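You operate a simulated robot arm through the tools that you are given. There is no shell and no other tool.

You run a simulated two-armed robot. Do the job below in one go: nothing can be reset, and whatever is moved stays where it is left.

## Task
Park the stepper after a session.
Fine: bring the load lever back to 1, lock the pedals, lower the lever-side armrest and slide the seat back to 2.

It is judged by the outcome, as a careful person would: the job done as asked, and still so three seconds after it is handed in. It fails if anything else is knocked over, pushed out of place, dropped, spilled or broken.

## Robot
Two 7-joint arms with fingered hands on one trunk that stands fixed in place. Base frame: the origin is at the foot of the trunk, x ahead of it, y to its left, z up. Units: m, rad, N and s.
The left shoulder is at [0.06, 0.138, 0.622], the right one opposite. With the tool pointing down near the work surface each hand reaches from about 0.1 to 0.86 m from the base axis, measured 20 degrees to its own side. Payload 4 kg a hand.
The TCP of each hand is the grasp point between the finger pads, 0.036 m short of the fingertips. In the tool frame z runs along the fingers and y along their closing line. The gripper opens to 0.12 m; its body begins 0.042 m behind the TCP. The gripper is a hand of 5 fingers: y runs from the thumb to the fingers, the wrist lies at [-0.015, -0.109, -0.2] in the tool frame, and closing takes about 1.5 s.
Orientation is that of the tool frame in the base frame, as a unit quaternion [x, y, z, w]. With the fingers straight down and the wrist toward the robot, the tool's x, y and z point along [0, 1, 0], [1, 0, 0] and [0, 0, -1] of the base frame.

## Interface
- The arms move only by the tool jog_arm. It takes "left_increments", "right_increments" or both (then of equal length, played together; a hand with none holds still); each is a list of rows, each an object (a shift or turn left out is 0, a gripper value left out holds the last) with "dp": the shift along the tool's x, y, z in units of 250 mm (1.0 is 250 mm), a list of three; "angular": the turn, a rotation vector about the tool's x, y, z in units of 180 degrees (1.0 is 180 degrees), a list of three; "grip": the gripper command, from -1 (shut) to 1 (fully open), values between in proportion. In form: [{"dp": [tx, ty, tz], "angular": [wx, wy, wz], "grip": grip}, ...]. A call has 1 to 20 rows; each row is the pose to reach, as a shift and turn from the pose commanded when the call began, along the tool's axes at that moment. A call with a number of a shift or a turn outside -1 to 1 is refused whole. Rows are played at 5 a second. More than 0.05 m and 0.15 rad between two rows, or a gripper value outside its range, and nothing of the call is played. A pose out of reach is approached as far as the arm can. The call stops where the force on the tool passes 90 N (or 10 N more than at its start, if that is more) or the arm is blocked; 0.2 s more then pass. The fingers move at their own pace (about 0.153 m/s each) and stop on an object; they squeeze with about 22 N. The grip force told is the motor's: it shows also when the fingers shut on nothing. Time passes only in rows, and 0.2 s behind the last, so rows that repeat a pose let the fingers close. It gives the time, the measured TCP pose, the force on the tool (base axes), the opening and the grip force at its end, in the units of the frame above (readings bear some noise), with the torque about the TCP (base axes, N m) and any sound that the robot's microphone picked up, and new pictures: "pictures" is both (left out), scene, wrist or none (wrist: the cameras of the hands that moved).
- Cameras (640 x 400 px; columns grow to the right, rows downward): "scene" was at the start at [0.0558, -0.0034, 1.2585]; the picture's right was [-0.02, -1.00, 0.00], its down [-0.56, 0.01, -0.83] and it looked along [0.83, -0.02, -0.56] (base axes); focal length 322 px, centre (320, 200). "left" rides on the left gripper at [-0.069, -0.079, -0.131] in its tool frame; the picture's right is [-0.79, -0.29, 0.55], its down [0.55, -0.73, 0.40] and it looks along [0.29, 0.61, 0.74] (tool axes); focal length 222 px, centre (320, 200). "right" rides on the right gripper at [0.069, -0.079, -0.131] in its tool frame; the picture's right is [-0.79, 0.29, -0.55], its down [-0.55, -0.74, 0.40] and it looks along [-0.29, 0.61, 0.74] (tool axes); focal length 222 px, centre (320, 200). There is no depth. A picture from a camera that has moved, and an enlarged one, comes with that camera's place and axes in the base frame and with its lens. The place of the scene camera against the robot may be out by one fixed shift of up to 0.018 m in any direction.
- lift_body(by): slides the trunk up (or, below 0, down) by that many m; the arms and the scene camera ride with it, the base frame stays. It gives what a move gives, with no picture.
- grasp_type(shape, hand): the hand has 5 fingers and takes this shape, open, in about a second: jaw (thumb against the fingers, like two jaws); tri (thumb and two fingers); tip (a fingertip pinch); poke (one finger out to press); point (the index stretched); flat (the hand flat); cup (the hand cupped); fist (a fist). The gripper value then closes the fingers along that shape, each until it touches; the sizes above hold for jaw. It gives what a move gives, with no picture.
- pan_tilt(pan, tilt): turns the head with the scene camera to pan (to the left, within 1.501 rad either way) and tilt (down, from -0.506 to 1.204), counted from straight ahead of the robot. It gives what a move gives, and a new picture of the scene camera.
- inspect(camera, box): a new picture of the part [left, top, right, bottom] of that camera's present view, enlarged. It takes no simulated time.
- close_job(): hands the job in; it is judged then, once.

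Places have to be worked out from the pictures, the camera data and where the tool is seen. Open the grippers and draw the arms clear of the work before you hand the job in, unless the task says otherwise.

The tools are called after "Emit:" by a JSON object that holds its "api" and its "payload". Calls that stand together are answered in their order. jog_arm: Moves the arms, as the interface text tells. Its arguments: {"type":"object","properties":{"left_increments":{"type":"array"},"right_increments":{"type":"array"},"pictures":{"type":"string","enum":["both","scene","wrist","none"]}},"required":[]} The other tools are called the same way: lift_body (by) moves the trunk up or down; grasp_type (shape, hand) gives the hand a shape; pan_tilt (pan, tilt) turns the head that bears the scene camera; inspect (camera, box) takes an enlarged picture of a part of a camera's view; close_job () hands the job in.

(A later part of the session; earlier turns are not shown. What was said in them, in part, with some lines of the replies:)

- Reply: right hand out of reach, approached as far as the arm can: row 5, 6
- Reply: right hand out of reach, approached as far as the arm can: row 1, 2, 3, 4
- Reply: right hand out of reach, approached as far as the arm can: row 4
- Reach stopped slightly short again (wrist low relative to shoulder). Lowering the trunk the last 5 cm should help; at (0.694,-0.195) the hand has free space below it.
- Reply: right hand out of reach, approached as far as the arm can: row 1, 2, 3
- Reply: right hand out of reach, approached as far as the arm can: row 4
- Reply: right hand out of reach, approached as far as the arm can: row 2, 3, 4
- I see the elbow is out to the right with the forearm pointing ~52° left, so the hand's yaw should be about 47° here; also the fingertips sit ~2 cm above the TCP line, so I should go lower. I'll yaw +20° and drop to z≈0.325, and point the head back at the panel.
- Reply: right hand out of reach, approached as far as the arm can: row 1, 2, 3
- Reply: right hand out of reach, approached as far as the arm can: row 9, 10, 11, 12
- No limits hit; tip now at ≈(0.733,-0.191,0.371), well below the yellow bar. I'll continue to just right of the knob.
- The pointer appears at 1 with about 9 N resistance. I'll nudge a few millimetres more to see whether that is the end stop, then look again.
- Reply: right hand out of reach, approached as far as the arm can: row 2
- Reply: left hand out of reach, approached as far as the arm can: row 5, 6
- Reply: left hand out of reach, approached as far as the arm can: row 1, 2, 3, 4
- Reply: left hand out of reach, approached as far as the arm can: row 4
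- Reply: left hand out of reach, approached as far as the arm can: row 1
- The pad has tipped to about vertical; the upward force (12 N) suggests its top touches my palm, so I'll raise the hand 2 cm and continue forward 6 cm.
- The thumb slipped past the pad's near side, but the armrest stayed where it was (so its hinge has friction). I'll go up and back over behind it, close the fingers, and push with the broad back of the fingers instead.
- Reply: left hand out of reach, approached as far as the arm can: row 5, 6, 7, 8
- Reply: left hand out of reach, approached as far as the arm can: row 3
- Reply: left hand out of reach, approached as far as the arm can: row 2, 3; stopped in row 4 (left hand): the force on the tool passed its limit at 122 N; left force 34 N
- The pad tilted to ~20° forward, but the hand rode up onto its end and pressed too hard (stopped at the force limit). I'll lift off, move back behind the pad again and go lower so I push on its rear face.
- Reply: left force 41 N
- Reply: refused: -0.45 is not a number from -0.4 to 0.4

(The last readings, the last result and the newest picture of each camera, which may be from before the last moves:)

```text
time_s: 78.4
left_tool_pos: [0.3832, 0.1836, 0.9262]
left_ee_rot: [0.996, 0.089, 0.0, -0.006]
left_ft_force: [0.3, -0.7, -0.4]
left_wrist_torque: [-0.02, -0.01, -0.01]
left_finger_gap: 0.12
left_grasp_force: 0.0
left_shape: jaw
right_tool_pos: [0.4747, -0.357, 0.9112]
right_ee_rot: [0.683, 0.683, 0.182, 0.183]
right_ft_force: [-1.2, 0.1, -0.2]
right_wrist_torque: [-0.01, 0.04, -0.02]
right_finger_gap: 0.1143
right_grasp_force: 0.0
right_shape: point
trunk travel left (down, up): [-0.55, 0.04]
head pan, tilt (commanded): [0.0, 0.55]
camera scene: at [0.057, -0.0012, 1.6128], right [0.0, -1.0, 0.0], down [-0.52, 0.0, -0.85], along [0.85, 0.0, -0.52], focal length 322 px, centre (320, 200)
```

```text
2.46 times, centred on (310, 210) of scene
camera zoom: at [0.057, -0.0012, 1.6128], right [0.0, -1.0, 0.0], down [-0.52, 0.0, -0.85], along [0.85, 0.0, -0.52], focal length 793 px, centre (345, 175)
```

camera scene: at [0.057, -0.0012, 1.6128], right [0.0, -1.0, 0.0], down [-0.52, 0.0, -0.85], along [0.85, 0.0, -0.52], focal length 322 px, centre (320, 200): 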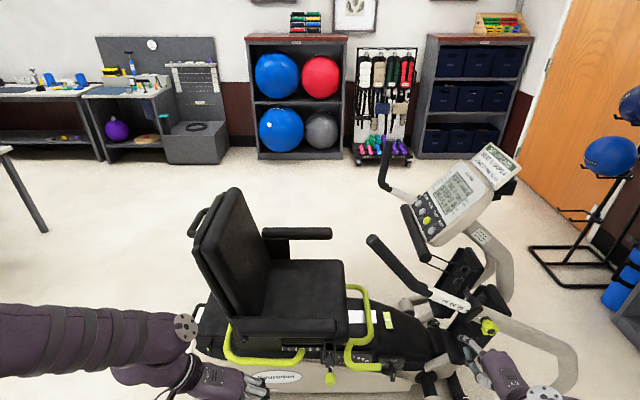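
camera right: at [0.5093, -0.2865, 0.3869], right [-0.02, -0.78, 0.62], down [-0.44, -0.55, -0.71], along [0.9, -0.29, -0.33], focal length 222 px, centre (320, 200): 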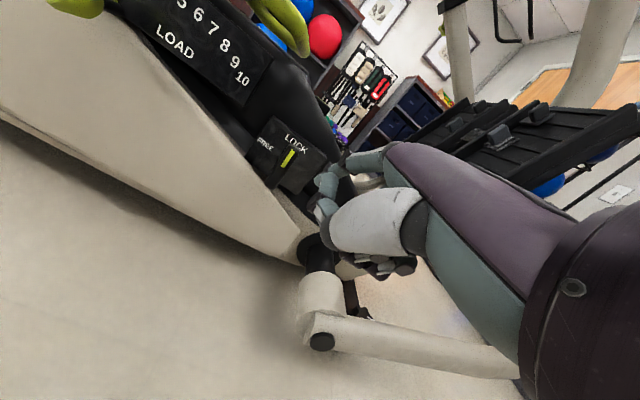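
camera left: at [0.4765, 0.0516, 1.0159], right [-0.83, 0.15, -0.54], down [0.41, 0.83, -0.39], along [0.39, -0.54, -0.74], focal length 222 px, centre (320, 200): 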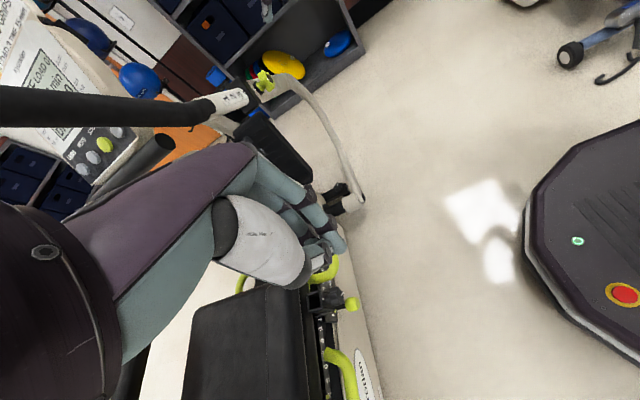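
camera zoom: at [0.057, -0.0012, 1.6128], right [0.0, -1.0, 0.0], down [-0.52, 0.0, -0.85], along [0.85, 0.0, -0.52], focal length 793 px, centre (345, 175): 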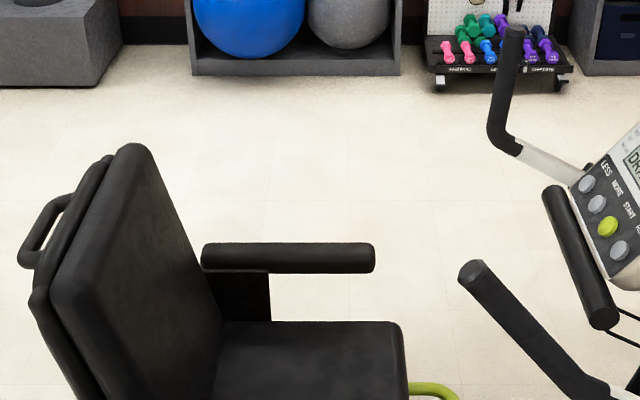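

Both armrests look alike and level. I'll inspect the front bars and labels from above, then lower the trunk in an allowed step.

Emit:
{"api": "inspect", "payload": {"camera": "scene", "box": [290, 270, 450, 390]}}

Emit:
{"api": "inspect", "payload": {"camera": "scene", "box": [180, 270, 340, 390]}}

Emit:
{"api": "lift_body", "payload": {"by": -0.35}}

```text
3.33 times, centred on (370, 330) of scene
camera zoom: at [0.057, -0.0012, 1.6128], right [0.0, -1.0, 0.0], down [-0.52, 0.0, -0.85], along [0.85, 0.0, -0.52], focal length 1074 px, centre (153, -233)
```

zoom: 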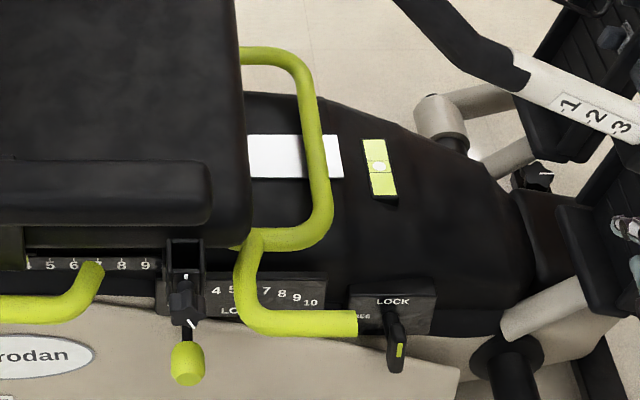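

```text
3.33 times, centred on (260, 330) of scene
camera zoom: at [0.057, -0.0012, 1.6128], right [0.0, -1.0, 0.0], down [-0.52, 0.0, -0.85], along [0.85, 0.0, -0.52], focal length 1074 px, centre (520, -233)
```

zoom: 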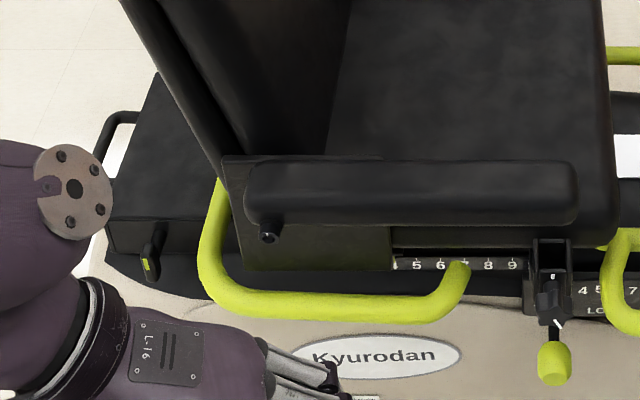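

```text
time_s: 81.8
left_tool_pos: [0.3839, 0.1845, 0.5758]
left_ee_rot: [0.996, 0.089, -0.001, -0.006]
left_ft_force: [0.3, 1.1, 1.0]
left_wrist_torque: [0.0, 0.02, 0.02]
left_finger_gap: 0.1199
left_grasp_force: 0.0
left_shape: jaw
right_tool_pos: [0.4748, -0.3575, 0.5614]
right_ee_rot: [0.683, 0.683, 0.182, 0.183]
right_ft_force: [0.1, -0.1, 0.6]
right_wrist_torque: [-0.02, 0.01, 0.01]
right_finger_gap: 0.114
right_grasp_force: 0.1
right_shape: point
trunk travel left (down, up): [-0.2, 0.39]
head pan, tilt (commanded): [0.0, 0.55]
```

From above, the front yellow loop and its near-side handle (free flat end at y≈−0.22) form one lever — the likely seat-slide release. I'll lower the trunk a bit, set the right hand to jaw, and prepare to grip that handle.

Emit:
{"api": "grasp_type", "payload": {"hand": "right", "shape": "jaw"}}

Emit:
{"api": "jog_arm", "payload": {"left_increments": [{"dp": [0.0, -0.1, -0.12]}, {"dp": [0.0, -0.2, -0.24]}, {"dp": [0.0, -0.3, -0.36]}, {"dp": [0.0, -0.4, -0.48]}], "pictures": "none"}}

Emit:
{"api": "lift_body", "payload": {"by": -0.15}}

```text
time_s: 82.7
left_tool_pos: [0.3838, 0.1854, 0.5761]
left_ee_rot: [0.996, 0.09, -0.001, -0.007]
left_ft_force: [-0.5, -0.3, 0.1]
left_wrist_torque: [-0.05, 0.02, 0.0]
left_finger_gap: 0.1196
left_grasp_force: 0.0
left_shape: jaw
right_tool_pos: [0.4742, -0.3577, 0.5605]
right_ee_rot: [0.683, 0.683, 0.182, 0.184]
right_ft_force: [0.2, 0.7, -0.4]
right_wrist_torque: [0.01, 0.0, -0.01]
right_finger_gap: 0.1197
right_grasp_force: 0.1
right_shape: jaw
trunk travel left (down, up): [-0.2, 0.39]
head pan, tilt (commanded): [0.0, 0.55]
```

```text
time_s: 83.7
left_tool_pos: [0.3664, 0.282, 0.6986]
left_ee_rot: [0.996, 0.089, -0.001, -0.005]
left_ft_force: [0.5, 0.5, -0.6]
left_wrist_torque: [-0.04, -0.02, -0.04]
left_finger_gap: 0.1201
left_grasp_force: 0.0
left_shape: jaw
right_tool_pos: [0.4754, -0.3574, 0.5613]
right_ee_rot: [0.683, 0.683, 0.182, 0.185]
right_ft_force: [0.0, 0.3, -0.4]
right_wrist_torque: [-0.01, -0.02, -0.02]
right_finger_gap: 0.1197
right_grasp_force: 0.0
right_shape: jaw
trunk travel left (down, up): [-0.2, 0.39]
head pan, tilt (commanded): [0.0, 0.55]
```

```text
time_s: 85.5
left_tool_pos: [0.3667, 0.281, 0.5481]
left_ee_rot: [0.996, 0.088, -0.001, -0.006]
left_ft_force: [0.1, -0.3, -0.3]
left_wrist_torque: [0.05, -0.02, 0.0]
left_finger_gap: 0.1201
left_grasp_force: 0.0
left_shape: jaw
right_tool_pos: [0.4743, -0.3575, 0.4115]
right_ee_rot: [0.683, 0.683, 0.183, 0.183]
right_ft_force: [0.1, -0.1, 0.5]
right_wrist_torque: [-0.01, 0.0, -0.02]
right_finger_gap: 0.1197
right_grasp_force: 0.0
right_shape: jaw
trunk travel left (down, up): [-0.05, 0.54]
head pan, tilt (commanded): [0.0, 0.55]
```

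Now I turn the right hand (palm-down, ~35° pitch, yaw 25°) and bring it open to a stand-off about 12 cm short of the yellow handle.

Emit:
{"api": "jog_arm", "payload": {"right_increments": [{"dp": [0.08, 0.128, -0.011], "angular": [-0.0195, 0.0135, -0.0147], "grip": 1}, {"dp": [0.161, 0.257, -0.022], "angular": [-0.039, 0.027, -0.0295], "grip": 1}, {"dp": [0.242, 0.386, -0.033], "angular": [-0.0585, 0.0405, -0.0442], "grip": 1}, {"dp": [0.322, 0.514, -0.045], "angular": [-0.078, 0.054, -0.0589], "grip": 1}, {"dp": [0.403, 0.643, -0.056], "angular": [-0.0975, 0.0675, -0.0736], "grip": 1}, {"dp": [0.483, 0.771, -0.067], "angular": [-0.117, 0.081, -0.0884], "grip": 1}, {"dp": [0.564, 0.9, -0.078], "angular": [-0.1365, 0.0945, -0.1031], "grip": 1}], "pictures": "both"}}

Emit:
{"api": "inspect", "payload": {"camera": "scene", "box": [280, 160, 440, 280]}}

```text
time_s: 87.1
left_tool_pos: [0.366, 0.2816, 0.5477]
left_ee_rot: [0.996, 0.089, -0.001, -0.005]
left_ft_force: [-0.2, 0.7, 0.6]
left_wrist_torque: [0.01, -0.01, -0.01]
left_finger_gap: 0.1199
left_grasp_force: 0.2
left_shape: jaw
right_tool_pos: [0.6588, -0.2159, 0.5407]
right_ee_rot: [0.476, 0.749, 0.389, 0.248]
right_ft_force: [-0.6, -0.2, -0.4]
right_wrist_torque: [0.01, 0.0, 0.0]
right_finger_gap: 0.12
right_grasp_force: 0.1
right_shape: jaw
trunk travel left (down, up): [-0.05, 0.54]
head pan, tilt (commanded): [0.0, 0.55]
camera scene: at [0.0569, -0.0014, 1.1128], right [0.0, -1.0, 0.0], down [-0.52, 0.0, -0.85], along [0.85, 0.0, -0.52], focal length 322 px, centre (320, 200)
camera right: at [0.491, -0.2171, 0.552], right [0.08, -0.83, 0.55], down [0.15, -0.54, -0.83], along [0.99, 0.14, 0.08], focal length 222 px, centre (320, 200)
```

scene: 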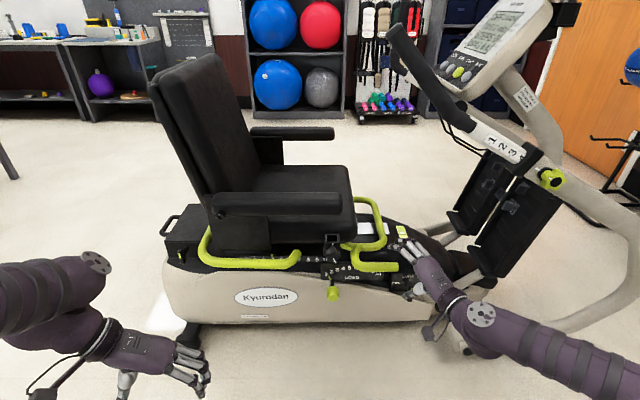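
right: 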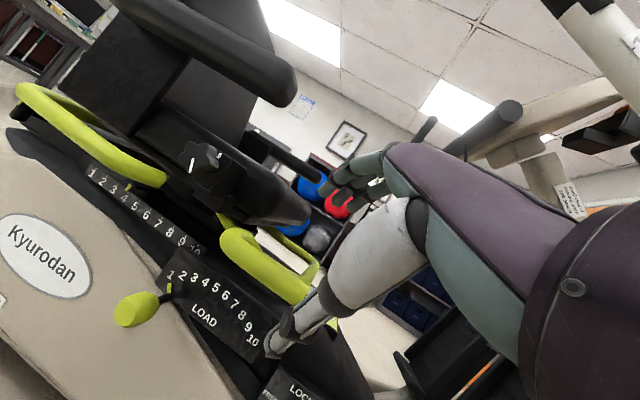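

```text
3.33 times, centred on (360, 220) of scene
camera zoom: at [0.0569, -0.0014, 1.1128], right [0.0, -1.0, 0.0], down [-0.52, 0.0, -0.85], along [0.85, 0.0, -0.52], focal length 1074 px, centre (187, 133)
```

zoom: 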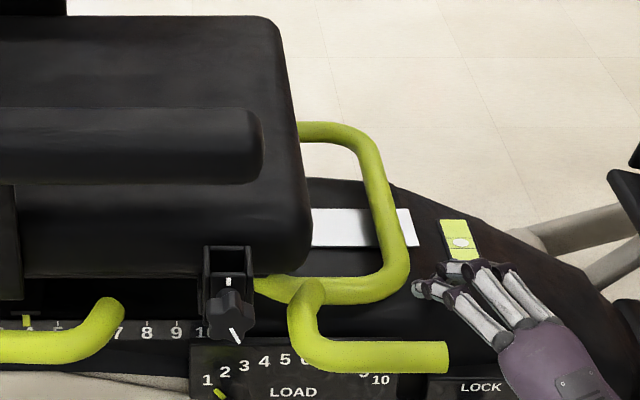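

The handle bar runs along y at about x=0.75, z=0.475. I'll move straight in along the fingers so the bar enters the open jaw, then close.

Emit:
{"api": "jog_arm", "payload": {"right_increments": [{"dp": [-0.006, 0.002, 0.12], "grip": 1}, {"dp": [-0.012, 0.004, 0.24], "grip": 1}, {"dp": [-0.018, 0.006, 0.36], "grip": 1}, {"dp": [-0.024, 0.008, 0.47], "grip": 1}], "pictures": "both"}}

Emit:
{"api": "inspect", "payload": {"camera": "scene", "box": [280, 160, 440, 280]}}

```text
time_s: 88.1
left_tool_pos: [0.3675, 0.283, 0.5484]
left_ee_rot: [0.996, 0.09, 0.0, -0.006]
left_ft_force: [-0.3, -0.3, 0.1]
left_wrist_torque: [0.03, -0.02, 0.02]
left_finger_gap: 0.1195
left_grasp_force: 0.0
left_shape: jaw
right_tool_pos: [0.7513, -0.1804, 0.4744]
right_ee_rot: [0.476, 0.749, 0.388, 0.249]
right_ft_force: [-0.3, 0.3, 0.9]
right_wrist_torque: [-0.03, -0.03, -0.02]
right_finger_gap: 0.1197
right_grasp_force: 0.0
right_shape: jaw
trunk travel left (down, up): [-0.05, 0.54]
head pan, tilt (commanded): [0.0, 0.55]
camera scene: at [0.0569, -0.0014, 1.1129], right [0.0, -1.0, 0.0], down [-0.52, 0.0, -0.85], along [0.85, 0.0, -0.52], focal length 322 px, centre (320, 200)
camera right: at [0.5824, -0.1824, 0.4859], right [0.08, -0.83, 0.55], down [0.14, -0.54, -0.83], along [0.99, 0.14, 0.08], focal length 222 px, centre (320, 200)
```

scene: 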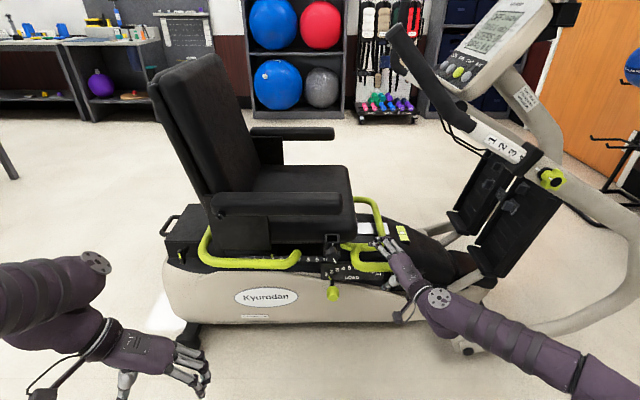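
right: 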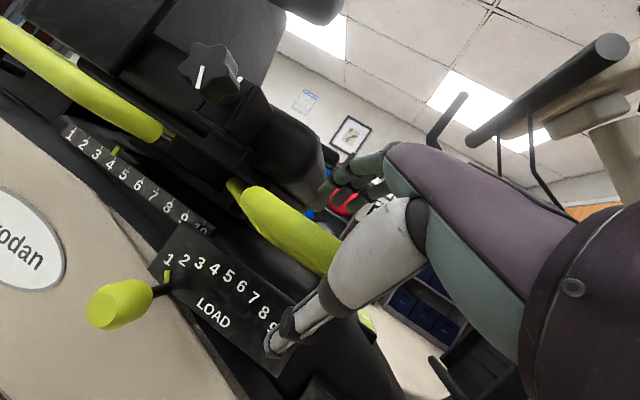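

```text
3.33 times, centred on (360, 220) of scene
camera zoom: at [0.0569, -0.0014, 1.1129], right [0.0, -1.0, 0.0], down [-0.52, 0.0, -0.85], along [0.85, 0.0, -0.52], focal length 1074 px, centre (187, 133)
```

zoom: 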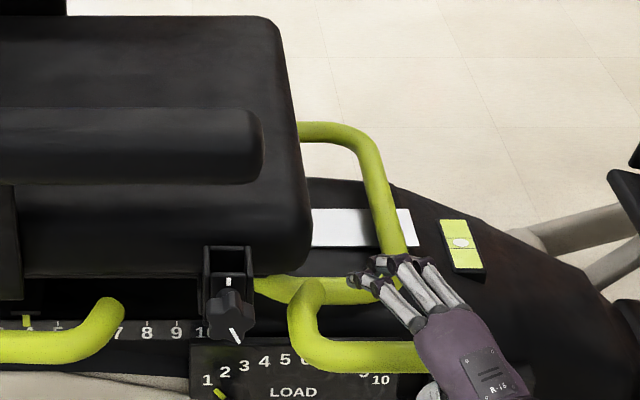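

The bar lies between thumb and fingers. I'll close the grip on it.

Emit:
{"api": "jog_arm", "payload": {"right_increments": [{"dp": [0, 0, 0], "grip": -1}, {"dp": [0, 0, 0], "grip": -1}, {"dp": [0, 0, 0], "grip": -1}, {"dp": [0, 0, 0], "grip": -1}, {"dp": [0, 0, 0], "grip": -1}, {"dp": [0, 0, 0], "grip": -1}, {"dp": [0, 0, 0], "grip": -1}], "pictures": "wrist"}}

Emit:
{"api": "inspect", "payload": {"camera": "scene", "box": [280, 160, 440, 280]}}

```text
time_s: 89.7
left_tool_pos: [0.3669, 0.2803, 0.5489]
left_ee_rot: [0.996, 0.089, -0.002, -0.006]
left_ft_force: [-0.5, 0.1, 0.6]
left_wrist_torque: [0.02, -0.01, 0.01]
left_finger_gap: 0.12
left_grasp_force: 0.1
left_shape: jaw
right_tool_pos: [0.7516, -0.1814, 0.4739]
right_ee_rot: [0.477, 0.748, 0.389, 0.249]
right_ft_force: [5.9, -3.4, 0.4]
right_wrist_torque: [0.06, 0.01, -0.18]
right_finger_gap: 0.0005
right_grasp_force: 22.1
right_shape: jaw
trunk travel left (down, up): [-0.05, 0.54]
head pan, tilt (commanded): [0.0, 0.55]
camera right: at [0.5825, -0.1827, 0.4859], right [0.08, -0.83, 0.55], down [0.14, -0.54, -0.83], along [0.99, 0.14, 0.08], focal length 222 px, centre (320, 200)
```

right: 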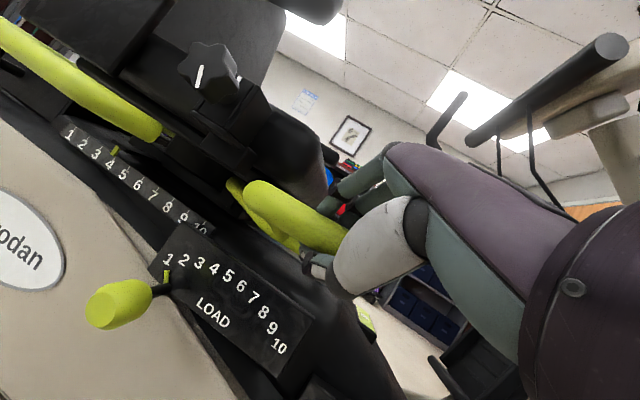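

```text
3.33 times, centred on (360, 220) of scene
camera zoom: at [0.0574, -0.0015, 1.1128], right [0.0, -1.0, 0.0], down [-0.52, 0.0, -0.85], along [0.85, 0.0, -0.52], focal length 1074 px, centre (187, 133)
```

zoom: 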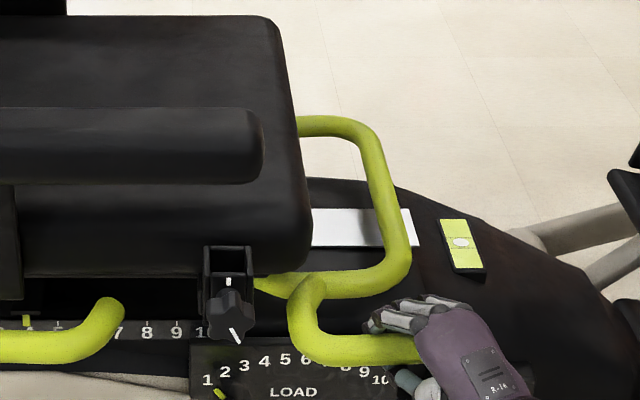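

The fingers have closed around the bar, and the whole yellow lever moved slightly — it is a pivoting lever. I'll lift gently 2 cm and watch the force.

Emit:
{"api": "jog_arm", "payload": {"right_increments": [{"dp": [0, 0.0328, -0.023], "grip": -1}, {"dp": [0, 0.0655, -0.046], "grip": -1}], "pictures": "none"}}

Emit:
{"api": "inspect", "payload": {"camera": "scene", "box": [280, 160, 440, 280]}}

```text
time_s: 90.3
left_tool_pos: [0.3662, 0.2817, 0.5476]
left_ee_rot: [0.996, 0.089, -0.002, -0.006]
left_ft_force: [0.3, -0.1, 0.2]
left_wrist_torque: [0.03, 0.0, 0.0]
left_finger_gap: 0.12
left_grasp_force: 0.1
left_shape: jaw
right_tool_pos: [0.7506, -0.179, 0.4952]
right_ee_rot: [0.476, 0.749, 0.389, 0.248]
right_ft_force: [11.6, 2.7, -1.2]
right_wrist_torque: [-0.04, -0.01, -0.14]
right_finger_gap: 0.0001
right_grasp_force: 22.5
right_shape: jaw
trunk travel left (down, up): [-0.05, 0.54]
head pan, tilt (commanded): [0.0, 0.55]
```

```text
3.33 times, centred on (360, 220) of scene
camera zoom: at [0.0578, -0.0012, 1.1128], right [0.0, -1.0, 0.0], down [-0.52, 0.0, -0.85], along [0.85, 0.0, -0.52], focal length 1074 px, centre (187, 133)
```

zoom: 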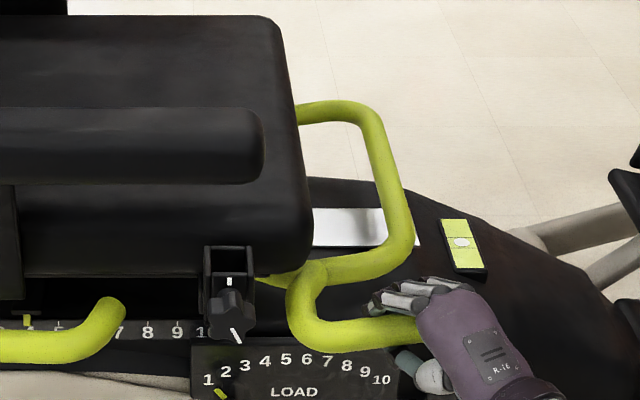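

The whole yellow lever rises easily with the hand. I'll lift another ~1.5 cm to look for its stop.

Emit:
{"api": "jog_arm", "payload": {"right_increments": [{"dp": [0, 0.0246, -0.0172], "grip": -1}, {"dp": [0, 0.0491, -0.0345], "grip": -1}], "pictures": "none"}}

Emit:
{"api": "inspect", "payload": {"camera": "scene", "box": [280, 160, 440, 280]}}

```text
time_s: 90.9
left_tool_pos: [0.3668, 0.282, 0.5479]
left_ee_rot: [0.996, 0.089, -0.001, -0.006]
left_ft_force: [-0.9, 0.7, 0.3]
left_wrist_torque: [0.0, -0.01, 0.02]
left_finger_gap: 0.1201
left_grasp_force: 0.1
left_shape: jaw
right_tool_pos: [0.7503, -0.1774, 0.5091]
right_ee_rot: [0.475, 0.749, 0.389, 0.247]
right_ft_force: [15.0, 10.1, -4.7]
right_wrist_torque: [-0.15, 0.12, 0.04]
right_finger_gap: 0.0001
right_grasp_force: 21.9
right_shape: jaw
trunk travel left (down, up): [-0.05, 0.54]
head pan, tilt (commanded): [0.0, 0.55]
```

```text
3.33 times, centred on (360, 220) of scene
camera zoom: at [0.0582, -0.0008, 1.1127], right [0.0, -1.0, 0.0], down [-0.52, 0.0, -0.85], along [0.85, 0.0, -0.52], focal length 1074 px, centre (187, 133)
```

zoom: 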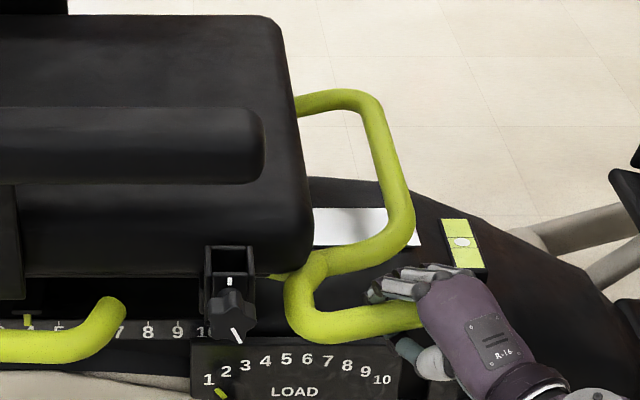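

The lever is raised ~3.5 cm and starts to pull toward the seat. While holding it up, I'll push toward the rear (+y) 3 cm and watch the seat pointer.

Emit:
{"api": "jog_arm", "payload": {"right_increments": [{"dp": [0.036, 0.01, 0.014], "grip": -1}, {"dp": [0.072, 0.0195, 0.028], "grip": -1}, {"dp": [0.109, 0.029, 0.042], "grip": -1}], "pictures": "none"}}

Emit:
{"api": "inspect", "payload": {"camera": "scene", "box": [240, 160, 400, 280]}}

```text
time_s: 91.7
left_tool_pos: [0.367, 0.2815, 0.5473]
left_ee_rot: [0.996, 0.089, -0.001, -0.006]
left_ft_force: [0.3, -0.4, -0.3]
left_wrist_torque: [0.02, 0.04, 0.01]
left_finger_gap: 0.1197
left_grasp_force: 0.0
left_shape: jaw
right_tool_pos: [0.7531, -0.1521, 0.5061]
right_ee_rot: [0.479, 0.747, 0.388, 0.248]
right_ft_force: [14.0, -14.4, -11.8]
right_wrist_torque: [-0.16, 0.01, -0.27]
right_finger_gap: 0.0
right_grasp_force: 21.6
right_shape: jaw
trunk travel left (down, up): [-0.05, 0.54]
head pan, tilt (commanded): [0.0, 0.55]
```

```text
3.33 times, centred on (320, 220) of scene
camera zoom: at [0.0586, -0.0024, 1.1126], right [0.0, -1.0, 0.0], down [-0.52, 0.0, -0.85], along [0.85, 0.0, -0.52], focal length 1074 px, centre (320, 133)
```

zoom: 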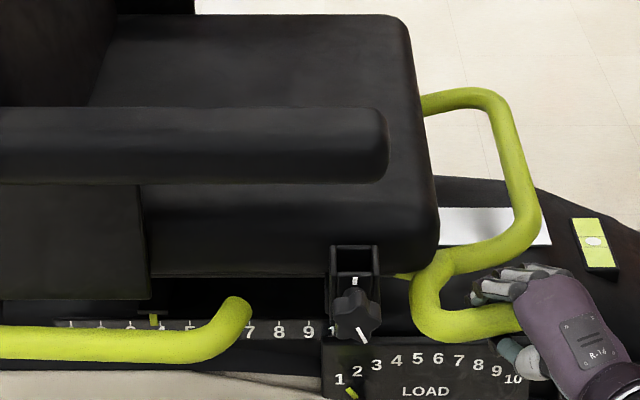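

The pointer may have shifted slightly. I'll zoom in closely on the seat scale.

Emit:
{"api": "inspect", "payload": {"camera": "scene", "box": [250, 240, 330, 275]}}

Emit:
{"api": "inspect", "payload": {"camera": "right", "box": [0, 100, 320, 300]}}

```text
8.00 times, centred on (290, 258) of scene
camera zoom: at [0.0586, -0.0024, 1.1126], right [0.0, -1.0, 0.0], down [-0.52, 0.0, -0.85], along [0.85, 0.0, -0.52], focal length 2578 px, centre (560, -260)
```

zoom: 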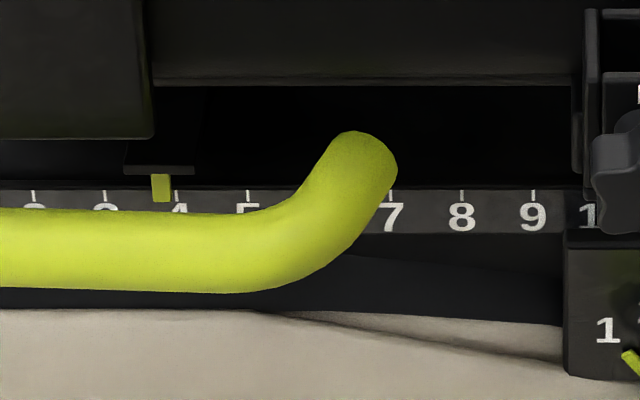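

```text
2.00 times, centred on (160, 200) of right
camera zoom: at [0.5839, -0.153, 0.5191], right [0.07, -0.83, 0.55], down [0.14, -0.54, -0.83], along [0.99, 0.14, 0.08], focal length 444 px, centre (640, 200)
```

zoom: 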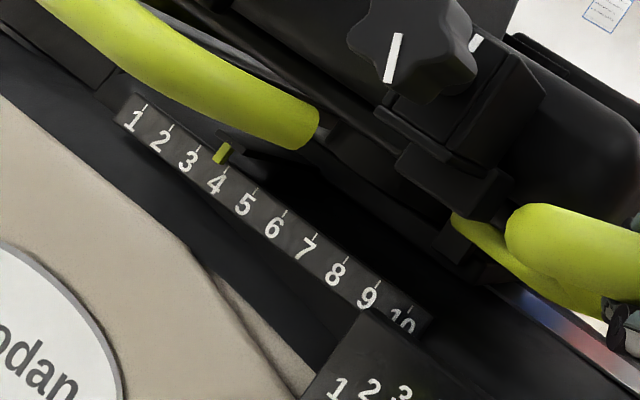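

The pointer has left 4 by ~0.2 step, so the seat is released and starting to slide; my grip slid along the bar toward its bend. I'll keep pushing rearward.

Emit:
{"api": "jog_arm", "payload": {"right_increments": [{"dp": [0.036, 0.01, 0.014], "grip": -1}, {"dp": [0.072, 0.0195, 0.028], "grip": -1}, {"dp": [0.109, 0.029, 0.042], "grip": -1}], "pictures": "none"}}

Emit:
{"api": "inspect", "payload": {"camera": "scene", "box": [250, 240, 330, 275]}}

Emit:
{"api": "inspect", "payload": {"camera": "scene", "box": [240, 160, 400, 280]}}

```text
time_s: 92.5
left_tool_pos: [0.3678, 0.2829, 0.5468]
left_ee_rot: [0.996, 0.089, -0.003, -0.005]
left_ft_force: [0.1, 1.1, 0.8]
left_wrist_torque: [0.03, 0.03, -0.02]
left_finger_gap: 0.12
left_grasp_force: 0.1
left_shape: jaw
right_tool_pos: [0.7527, -0.1198, 0.5066]
right_ee_rot: [0.478, 0.748, 0.388, 0.247]
right_ft_force: [19.3, -10.2, -14.7]
right_wrist_torque: [-0.16, -0.01, -0.28]
right_finger_gap: 0.0
right_grasp_force: 22.5
right_shape: jaw
trunk travel left (down, up): [-0.05, 0.54]
head pan, tilt (commanded): [0.0, 0.55]
```

```text
8.00 times, centred on (290, 258) of scene
camera zoom: at [0.0591, -0.0016, 1.1126], right [0.0, -1.0, 0.0], down [-0.52, 0.0, -0.85], along [0.85, 0.0, -0.52], focal length 2578 px, centre (560, -260)
```

zoom: 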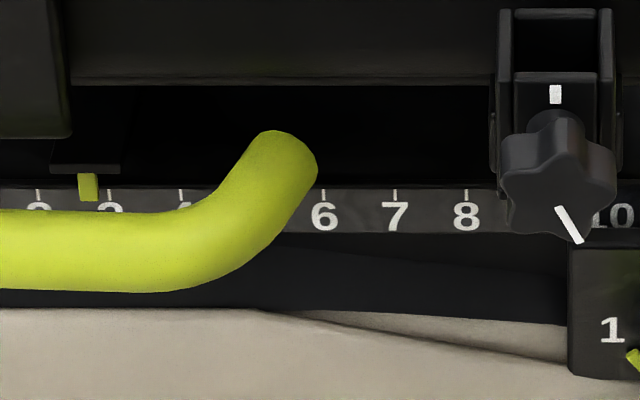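

```text
3.33 times, centred on (320, 220) of scene
camera zoom: at [0.0591, -0.0016, 1.1126], right [0.0, -1.0, 0.0], down [-0.52, 0.0, -0.85], along [0.85, 0.0, -0.52], focal length 1074 px, centre (320, 133)
```

zoom: 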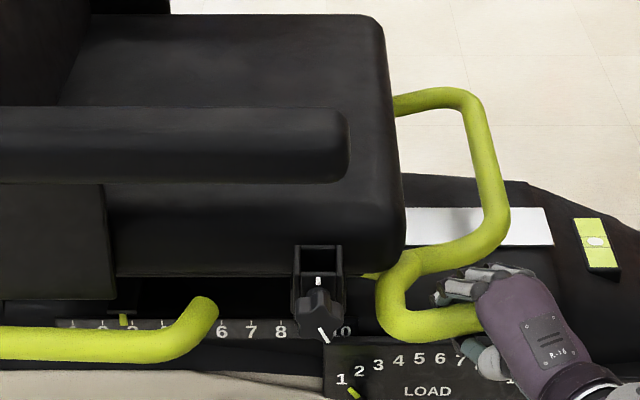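

The seat slides with the hand: pointer now at ≈2.7 (about 2.96 cm per step). I need ~2.0 cm more to reach 2.

Emit:
{"api": "jog_arm", "payload": {"right_increments": [{"dp": [0.025, 0.0067, 0.0095], "grip": -1}, {"dp": [0.05, 0.0134, 0.019], "grip": -1}, {"dp": [0.073, 0.0196, 0.028], "grip": -1}], "pictures": "none"}}

Emit:
{"api": "inspect", "payload": {"camera": "scene", "box": [240, 240, 320, 275]}}

Emit:
{"api": "inspect", "payload": {"camera": "right", "box": [0, 100, 320, 300]}}

```text
time_s: 93.3
left_tool_pos: [0.3675, 0.2814, 0.5473]
left_ee_rot: [0.996, 0.09, -0.001, -0.006]
left_ft_force: [0.6, -0.8, -0.3]
left_wrist_torque: [-0.01, 0.01, -0.03]
left_finger_gap: 0.1197
left_grasp_force: 0.1
left_shape: jaw
right_tool_pos: [0.7525, -0.1013, 0.5065]
right_ee_rot: [0.477, 0.748, 0.389, 0.248]
right_ft_force: [17.8, -12.4, -12.4]
right_wrist_torque: [-0.18, -0.02, -0.28]
right_finger_gap: 0.0001
right_grasp_force: 21.8
right_shape: jaw
trunk travel left (down, up): [-0.05, 0.54]
head pan, tilt (commanded): [0.0, 0.55]
```

```text
8.00 times, centred on (280, 258) of scene
camera zoom: at [0.0589, -0.0017, 1.1127], right [0.0, -1.0, 0.0], down [-0.52, 0.0, -0.85], along [0.85, 0.0, -0.52], focal length 2578 px, centre (640, -260)
```

zoom: 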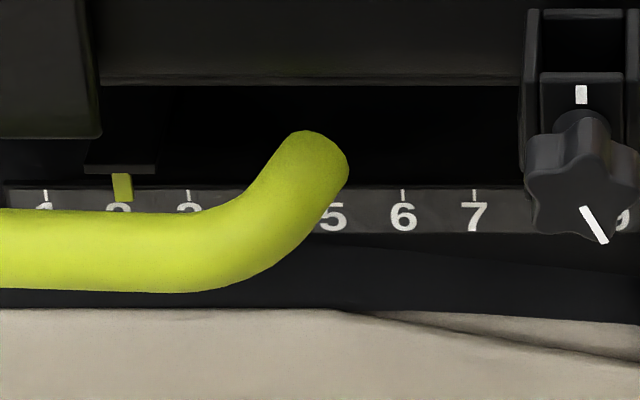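

```text
2.00 times, centred on (160, 200) of right
camera zoom: at [0.5837, -0.1025, 0.5194], right [0.08, -0.83, 0.55], down [0.14, -0.54, -0.83], along [0.99, 0.14, 0.08], focal length 444 px, centre (640, 200)
```

zoom: 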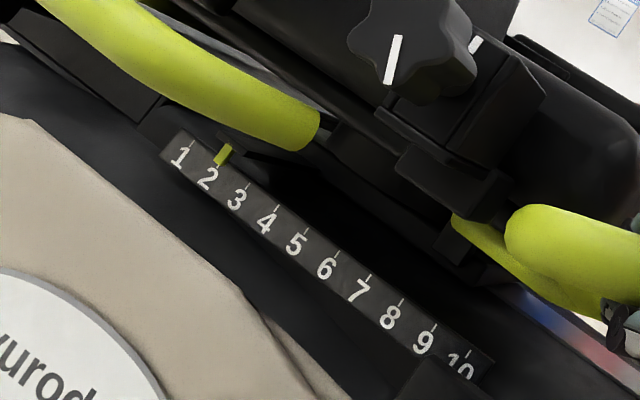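

The pointer is at ≈2.07. I'll nudge ~2 mm more, then compare pointer and tick closely.

Emit:
{"api": "jog_arm", "payload": {"right_increments": [{"dp": [0.009, 0.0024, 0.0034], "grip": -1}, {"dp": [0.009, 0.0024, 0.0034], "grip": -1}], "pictures": "none"}}

Emit:
{"api": "inspect", "payload": {"camera": "scene", "box": [240, 250, 280, 270]}}

Emit:
{"api": "inspect", "payload": {"camera": "right", "box": [70, 150, 170, 220]}}

```text
time_s: 93.9
left_tool_pos: [0.3678, 0.2815, 0.5467]
left_ee_rot: [0.996, 0.089, -0.001, -0.006]
left_ft_force: [0.8, 0.0, 0.2]
left_wrist_torque: [0.02, 0.01, -0.03]
left_finger_gap: 0.1197
left_grasp_force: 0.0
left_shape: jaw
right_tool_pos: [0.7521, -0.099, 0.5066]
right_ee_rot: [0.478, 0.748, 0.389, 0.248]
right_ft_force: [17.3, -14.0, -14.4]
right_wrist_torque: [-0.16, 0.02, -0.34]
right_finger_gap: 0.0
right_grasp_force: 21.8
right_shape: jaw
trunk travel left (down, up): [-0.05, 0.54]
head pan, tilt (commanded): [0.0, 0.55]
```

```text
16.00 times, centred on (260, 260) of scene
camera zoom: at [0.0588, -0.002, 1.1127], right [0.0, -1.0, 0.0], down [-0.52, 0.0, -0.85], along [0.85, 0.0, -0.52], focal length 5156 px, centre (1280, -760)
```

zoom: 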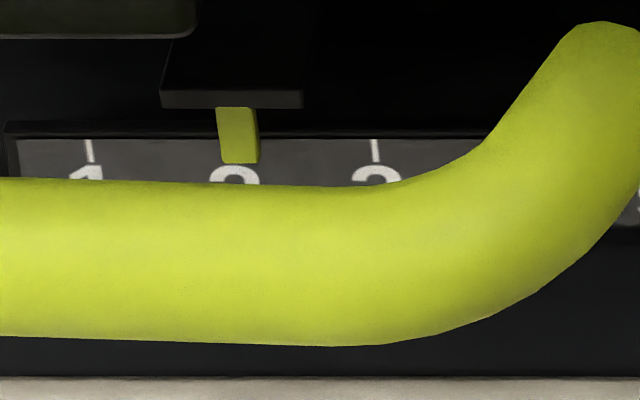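

```text
5.71 times, centred on (120, 185) of right
camera zoom: at [0.5838, -0.1009, 0.5194], right [0.07, -0.83, 0.55], down [0.14, -0.54, -0.83], along [0.99, 0.14, 0.08], focal length 1269 px, centre (1463, 286)
```

zoom: 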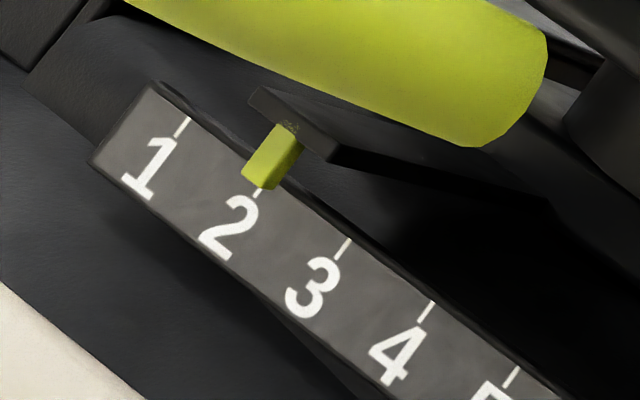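

The pointer is within ~0.05–0.1 step of tick 2. I'll nudge 2 mm more, then loosen the grip so the bar rests on the thumb, and lower it to let the latch engage.

Emit:
{"api": "jog_arm", "payload": {"right_increments": [{"dp": [0.0085, 0.0022, 0.0032], "grip": -1}, {"dp": [0.0085, 0.0022, 0.0032], "grip": -1}], "pictures": "none"}}

Emit:
{"api": "inspect", "payload": {"camera": "scene", "box": [240, 250, 280, 270]}}

Emit:
{"api": "inspect", "payload": {"camera": "right", "box": [70, 150, 170, 220]}}

```text
time_s: 94.5
left_tool_pos: [0.3669, 0.2808, 0.5479]
left_ee_rot: [0.996, 0.089, -0.001, -0.006]
left_ft_force: [0.3, -0.1, -0.6]
left_wrist_torque: [-0.01, -0.01, -0.02]
left_finger_gap: 0.1197
left_grasp_force: 0.0
left_shape: jaw
right_tool_pos: [0.7514, -0.0958, 0.507]
right_ee_rot: [0.477, 0.748, 0.389, 0.248]
right_ft_force: [18.7, -12.8, -14.3]
right_wrist_torque: [-0.19, 0.01, -0.28]
right_finger_gap: 0.0002
right_grasp_force: 22.3
right_shape: jaw
trunk travel left (down, up): [-0.05, 0.54]
head pan, tilt (commanded): [0.0, 0.55]
```

```text
16.00 times, centred on (260, 260) of scene
camera zoom: at [0.0588, -0.0019, 1.1127], right [0.0, -1.0, 0.0], down [-0.52, 0.0, -0.85], along [0.85, 0.0, -0.52], focal length 5156 px, centre (1280, -760)
```

zoom: 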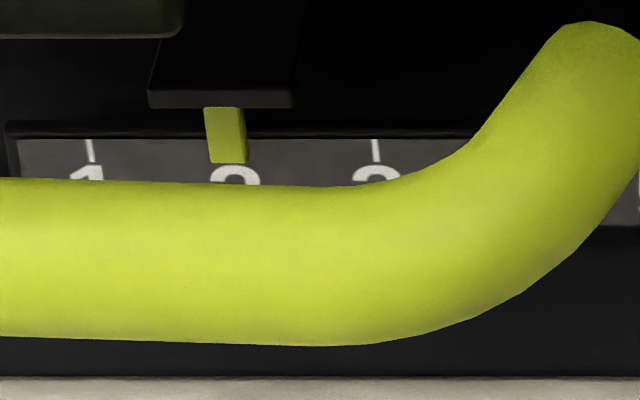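

```text
5.71 times, centred on (120, 185) of right
camera zoom: at [0.5838, -0.0984, 0.5194], right [0.08, -0.83, 0.55], down [0.14, -0.54, -0.83], along [0.99, 0.14, 0.08], focal length 1269 px, centre (1463, 286)
```

zoom: 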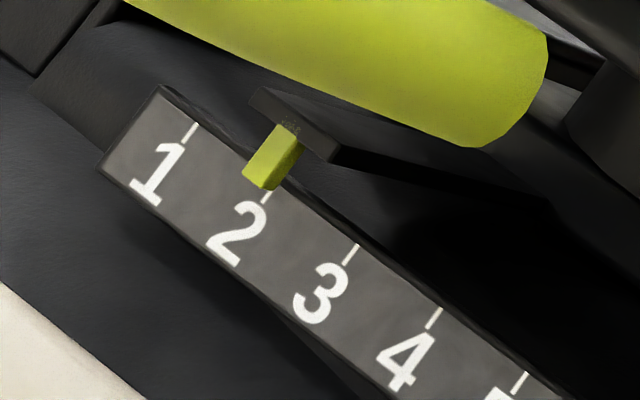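

The pointer is aligned with 2. Now I loosen the jaw so the bar rests on the thumb and lower it slowly to re-latch.

Emit:
{"api": "jog_arm", "payload": {"right_increments": [{"dp": [0, 0, 0], "grip": -0.5}, {"dp": [0, 0, 0], "grip": -0.2}, {"dp": [0, -0.02, 0.014], "grip": -0.2}, {"dp": [0, -0.05, 0.035], "grip": -0.2}, {"dp": [0, -0.085, 0.06], "grip": -0.2}, {"dp": [0, -0.12, 0.084], "grip": -0.2}, {"dp": [0, -0.147, 0.1035], "grip": -0.2}], "pictures": "wrist"}}

Emit:
{"api": "inspect", "payload": {"camera": "scene", "box": [240, 250, 280, 270]}}

Emit:
{"api": "inspect", "payload": {"camera": "scene", "box": [260, 170, 420, 290]}}

```text
time_s: 96.1
left_tool_pos: [0.3667, 0.2805, 0.5493]
left_ee_rot: [0.996, 0.089, -0.001, -0.006]
left_ft_force: [-0.1, 0.7, -0.6]
left_wrist_torque: [0.01, -0.01, 0.01]
left_finger_gap: 0.1198
left_grasp_force: 0.0
left_shape: jaw
right_tool_pos: [0.7503, -0.0962, 0.4648]
right_ee_rot: [0.477, 0.748, 0.389, 0.249]
right_ft_force: [-0.2, 0.6, -0.5]
right_wrist_torque: [-0.03, 0.01, -0.02]
right_finger_gap: 0.0477
right_grasp_force: 0.0
right_shape: jaw
trunk travel left (down, up): [-0.05, 0.54]
head pan, tilt (commanded): [0.0, 0.55]
camera right: at [0.5825, -0.0972, 0.4761], right [0.08, -0.83, 0.55], down [0.15, -0.54, -0.83], along [0.99, 0.14, 0.08], focal length 222 px, centre (320, 200)
```

right: 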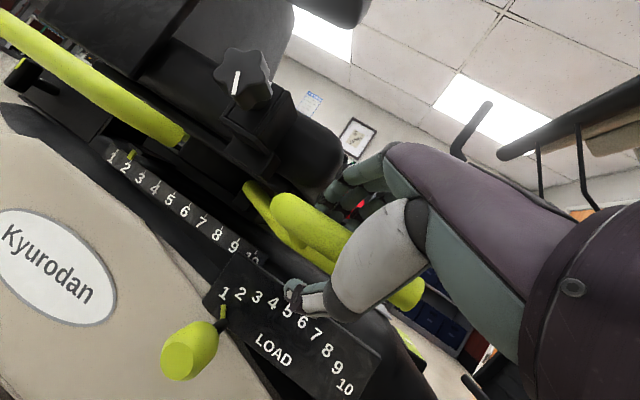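

```text
16.00 times, centred on (260, 260) of scene
camera zoom: at [0.0571, -0.0013, 1.1129], right [0.0, -1.0, 0.0], down [-0.52, 0.0, -0.85], along [0.85, 0.0, -0.52], focal length 5156 px, centre (1280, -760)
```

zoom: 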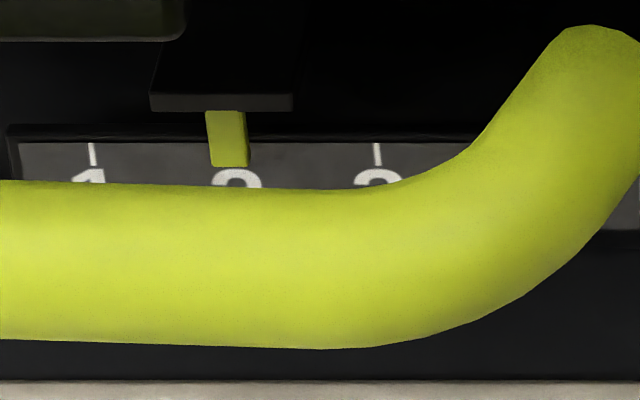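

```text
3.33 times, centred on (340, 230) of scene
camera zoom: at [0.0571, -0.0013, 1.1129], right [0.0, -1.0, 0.0], down [-0.52, 0.0, -0.85], along [0.85, 0.0, -0.52], focal length 1074 px, centre (253, 100)
```

zoom: 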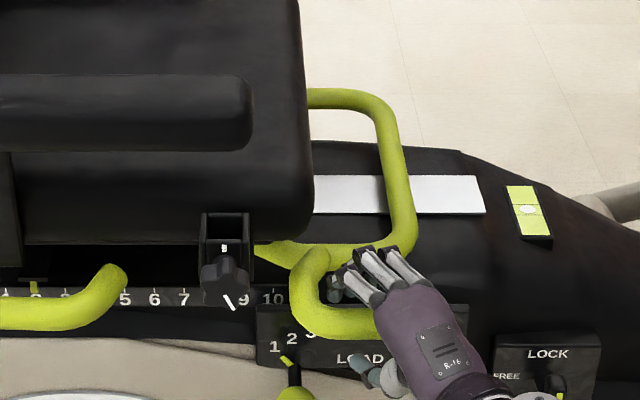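

The lever is back down and the pointer stays on 2, with no force on the hand. I'll open the jaw and back the right hand straight out.

Emit:
{"api": "jog_arm", "payload": {"right_increments": [{"dp": [0, 0, 0], "grip": 0.4}, {"dp": [0, 0, 0], "grip": 0.9}, {"dp": [0, 0, 0], "grip": 0.9}, {"dp": [0, 0, -0.12], "grip": 0.9}, {"dp": [0, 0, -0.28], "grip": 0.9}, {"dp": [0, 0, -0.45], "grip": 0.9}, {"dp": [0, 0, -0.62], "grip": 0.9}, {"dp": [-0.1, 0, -0.75], "grip": 1}], "pictures": "both"}}

Emit:
{"api": "inspect", "payload": {"camera": "scene", "box": [200, 150, 440, 310]}}

Emit:
{"api": "inspect", "payload": {"camera": "scene", "box": [240, 250, 280, 270]}}

```text
time_s: 97.9
left_tool_pos: [0.366, 0.2815, 0.5485]
left_ee_rot: [0.996, 0.088, -0.001, -0.005]
left_ft_force: [-1.1, 0.4, 0.3]
left_wrist_torque: [-0.04, 0.04, 0.01]
left_finger_gap: 0.1201
left_grasp_force: 0.0
left_shape: jaw
right_tool_pos: [0.621, -0.1833, 0.5706]
right_ee_rot: [0.476, 0.749, 0.389, 0.247]
right_ft_force: [-1.5, -0.3, 0.2]
right_wrist_torque: [0.02, -0.02, 0.01]
right_finger_gap: 0.1196
right_grasp_force: 0.1
right_shape: jaw
trunk travel left (down, up): [-0.05, 0.54]
head pan, tilt (commanded): [0.0, 0.55]
camera scene: at [0.0573, -0.0012, 1.1128], right [0.0, -1.0, 0.0], down [-0.52, 0.0, -0.85], along [0.85, 0.0, -0.52], focal length 322 px, centre (320, 200)
camera right: at [0.4532, -0.1843, 0.5834], right [0.08, -0.83, 0.55], down [0.14, -0.54, -0.83], along [0.99, 0.14, 0.08], focal length 222 px, centre (320, 200)
```

scene: 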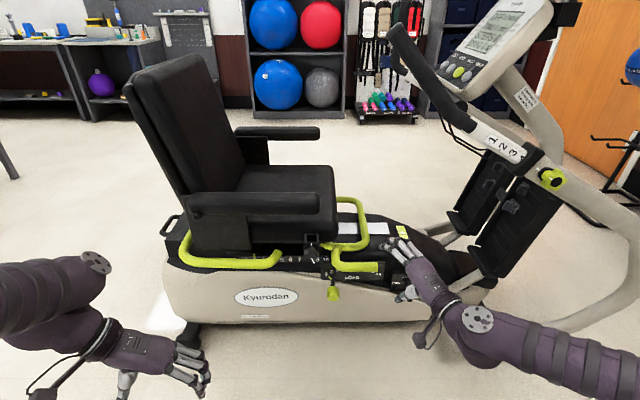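
right: 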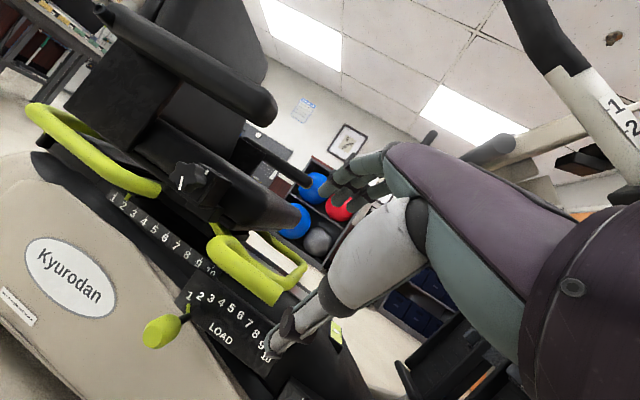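

```text
2.50 times, centred on (320, 230) of scene
camera zoom: at [0.0573, -0.0012, 1.1128], right [0.0, -1.0, 0.0], down [-0.52, 0.0, -0.85], along [0.85, 0.0, -0.52], focal length 806 px, centre (320, 125)
```

zoom: 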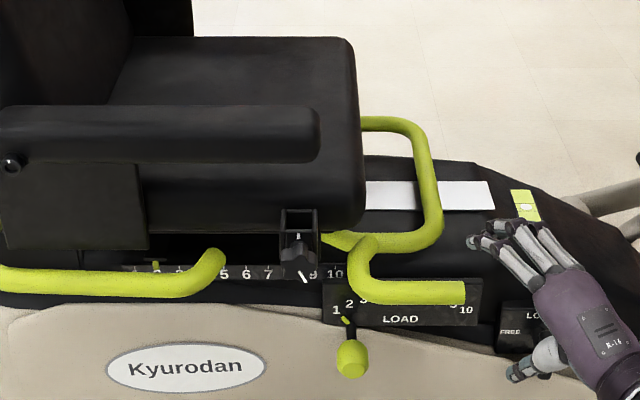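

```text
16.00 times, centred on (260, 260) of scene
camera zoom: at [0.0573, -0.0012, 1.1128], right [0.0, -1.0, 0.0], down [-0.52, 0.0, -0.85], along [0.85, 0.0, -0.52], focal length 5156 px, centre (1280, -760)
```

zoom: 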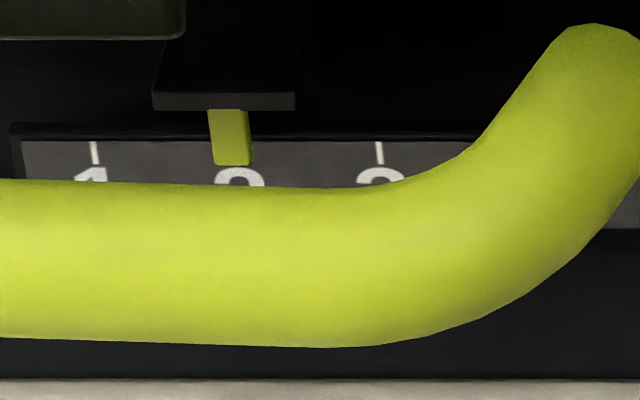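

Seat pointer sits on 2 and the yellow lever is back at its rest position. I'll withdraw the right arm well clear and then check everything once more.

Emit:
{"api": "jog_arm", "payload": {"right_increments": [{"dp": [-0.016, -0.089, -0.127], "grip": 1}, {"dp": [-0.032, -0.178, -0.253], "grip": 1}, {"dp": [-0.048, -0.267, -0.38], "grip": 1}, {"dp": [-0.064, -0.355, -0.507], "grip": 1}, {"dp": [-0.08, -0.444, -0.633], "grip": 1}, {"dp": [-0.096, -0.533, -0.76], "grip": 1}], "pictures": "scene"}}

Emit:
{"api": "inspect", "payload": {"camera": "scene", "box": [300, 220, 440, 300]}}

Emit:
{"api": "inspect", "payload": {"camera": "scene", "box": [120, 50, 360, 280]}}

Emit:
{"api": "inspect", "payload": {"camera": "right", "box": [0, 100, 320, 400]}}

```text
time_s: 99.3
left_tool_pos: [0.366, 0.2819, 0.5483]
left_ee_rot: [0.996, 0.089, -0.001, -0.006]
left_ft_force: [0.4, 0.4, 0.5]
left_wrist_torque: [-0.01, 0.0, 0.03]
left_finger_gap: 0.1198
left_grasp_force: 0.0
left_shape: jaw
right_tool_pos: [0.424, -0.3019, 0.5717]
right_ee_rot: [0.476, 0.748, 0.39, 0.249]
right_ft_force: [0.4, 0.3, 0.3]
right_wrist_torque: [-0.04, 0.03, 0.0]
right_finger_gap: 0.1196
right_grasp_force: 0.1
right_shape: jaw
trunk travel left (down, up): [-0.05, 0.54]
head pan, tilt (commanded): [0.0, 0.55]
camera scene: at [0.0573, -0.0013, 1.1128], right [0.0, -1.0, 0.0], down [-0.52, 0.0, -0.85], along [0.85, 0.0, -0.52], focal length 322 px, centre (320, 200)
```

scene: 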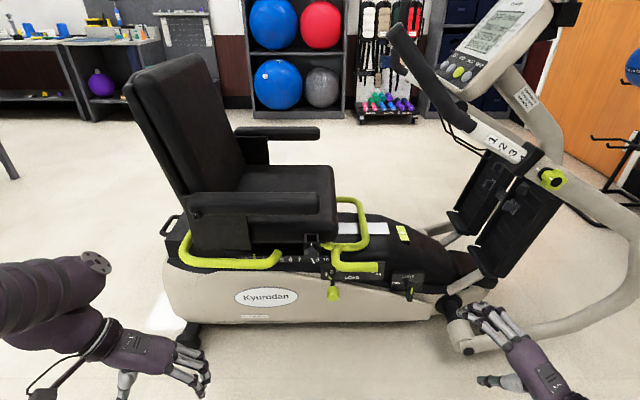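

```text
4.57 times, centred on (370, 260) of scene
camera zoom: at [0.0573, -0.0013, 1.1128], right [0.0, -1.0, 0.0], down [-0.52, 0.0, -0.85], along [0.85, 0.0, -0.52], focal length 1473 px, centre (91, -74)
```

zoom: 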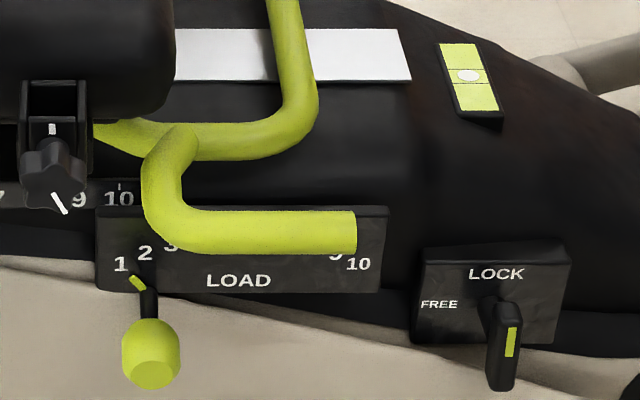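

```text
1.74 times, centred on (240, 165) of scene
camera zoom: at [0.0573, -0.0013, 1.1128], right [0.0, -1.0, 0.0], down [-0.52, 0.0, -0.85], along [0.85, 0.0, -0.52], focal length 560 px, centre (459, 261)
```

zoom: 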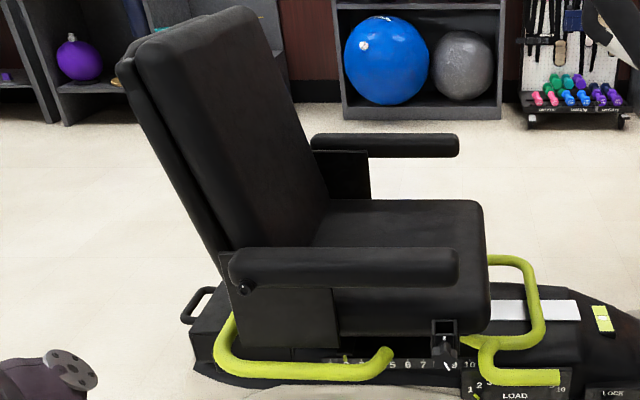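

```text
1.33 times, centred on (160, 250) of right
camera zoom: at [0.2544, -0.304, 0.5839], right [0.08, -0.83, 0.55], down [0.15, -0.54, -0.83], along [0.99, 0.14, 0.08], focal length 296 px, centre (533, 133)
```

zoom: 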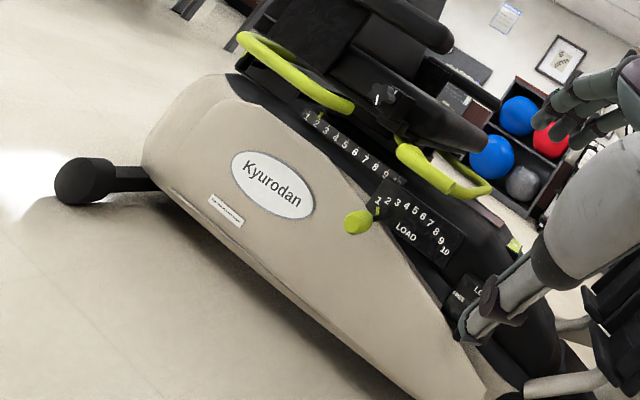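

Everything checks out: load lever at 1, pedal handle at LOCK, both armrests level, seat pointer on 2 with its lever at rest, nothing else disturbed, and both hands open and clear. I hand the job in.

Emit:
{"api": "close_job", "payload": {}}

```text
The job is handed in.
```

The stepper is parked, and I've handed the job in. In the last pictures before that:

- **Load lever:** at 1, pushed against its end stop.
- **Pedals:** locked. The handle is turned to its stop with the green mark at LOCK.
- **Lever-side armrest:** down and level with the far one, resting on its stop.
- **Seat:** slid back from 4 to 2. The pointer lines up with the 2 mark and the yellow release lever is back at rest. I didn't push on the seat to test that it has latched.

While I was lowering the armrest, the left hand rode up onto the end of the pad. The move stopped at the force limit, peaking at 122 N. I lifted off and lowered the armrest from behind instead; I saw no damage.

Nothing else looked out of place, and both hands were open and clear of the machine.
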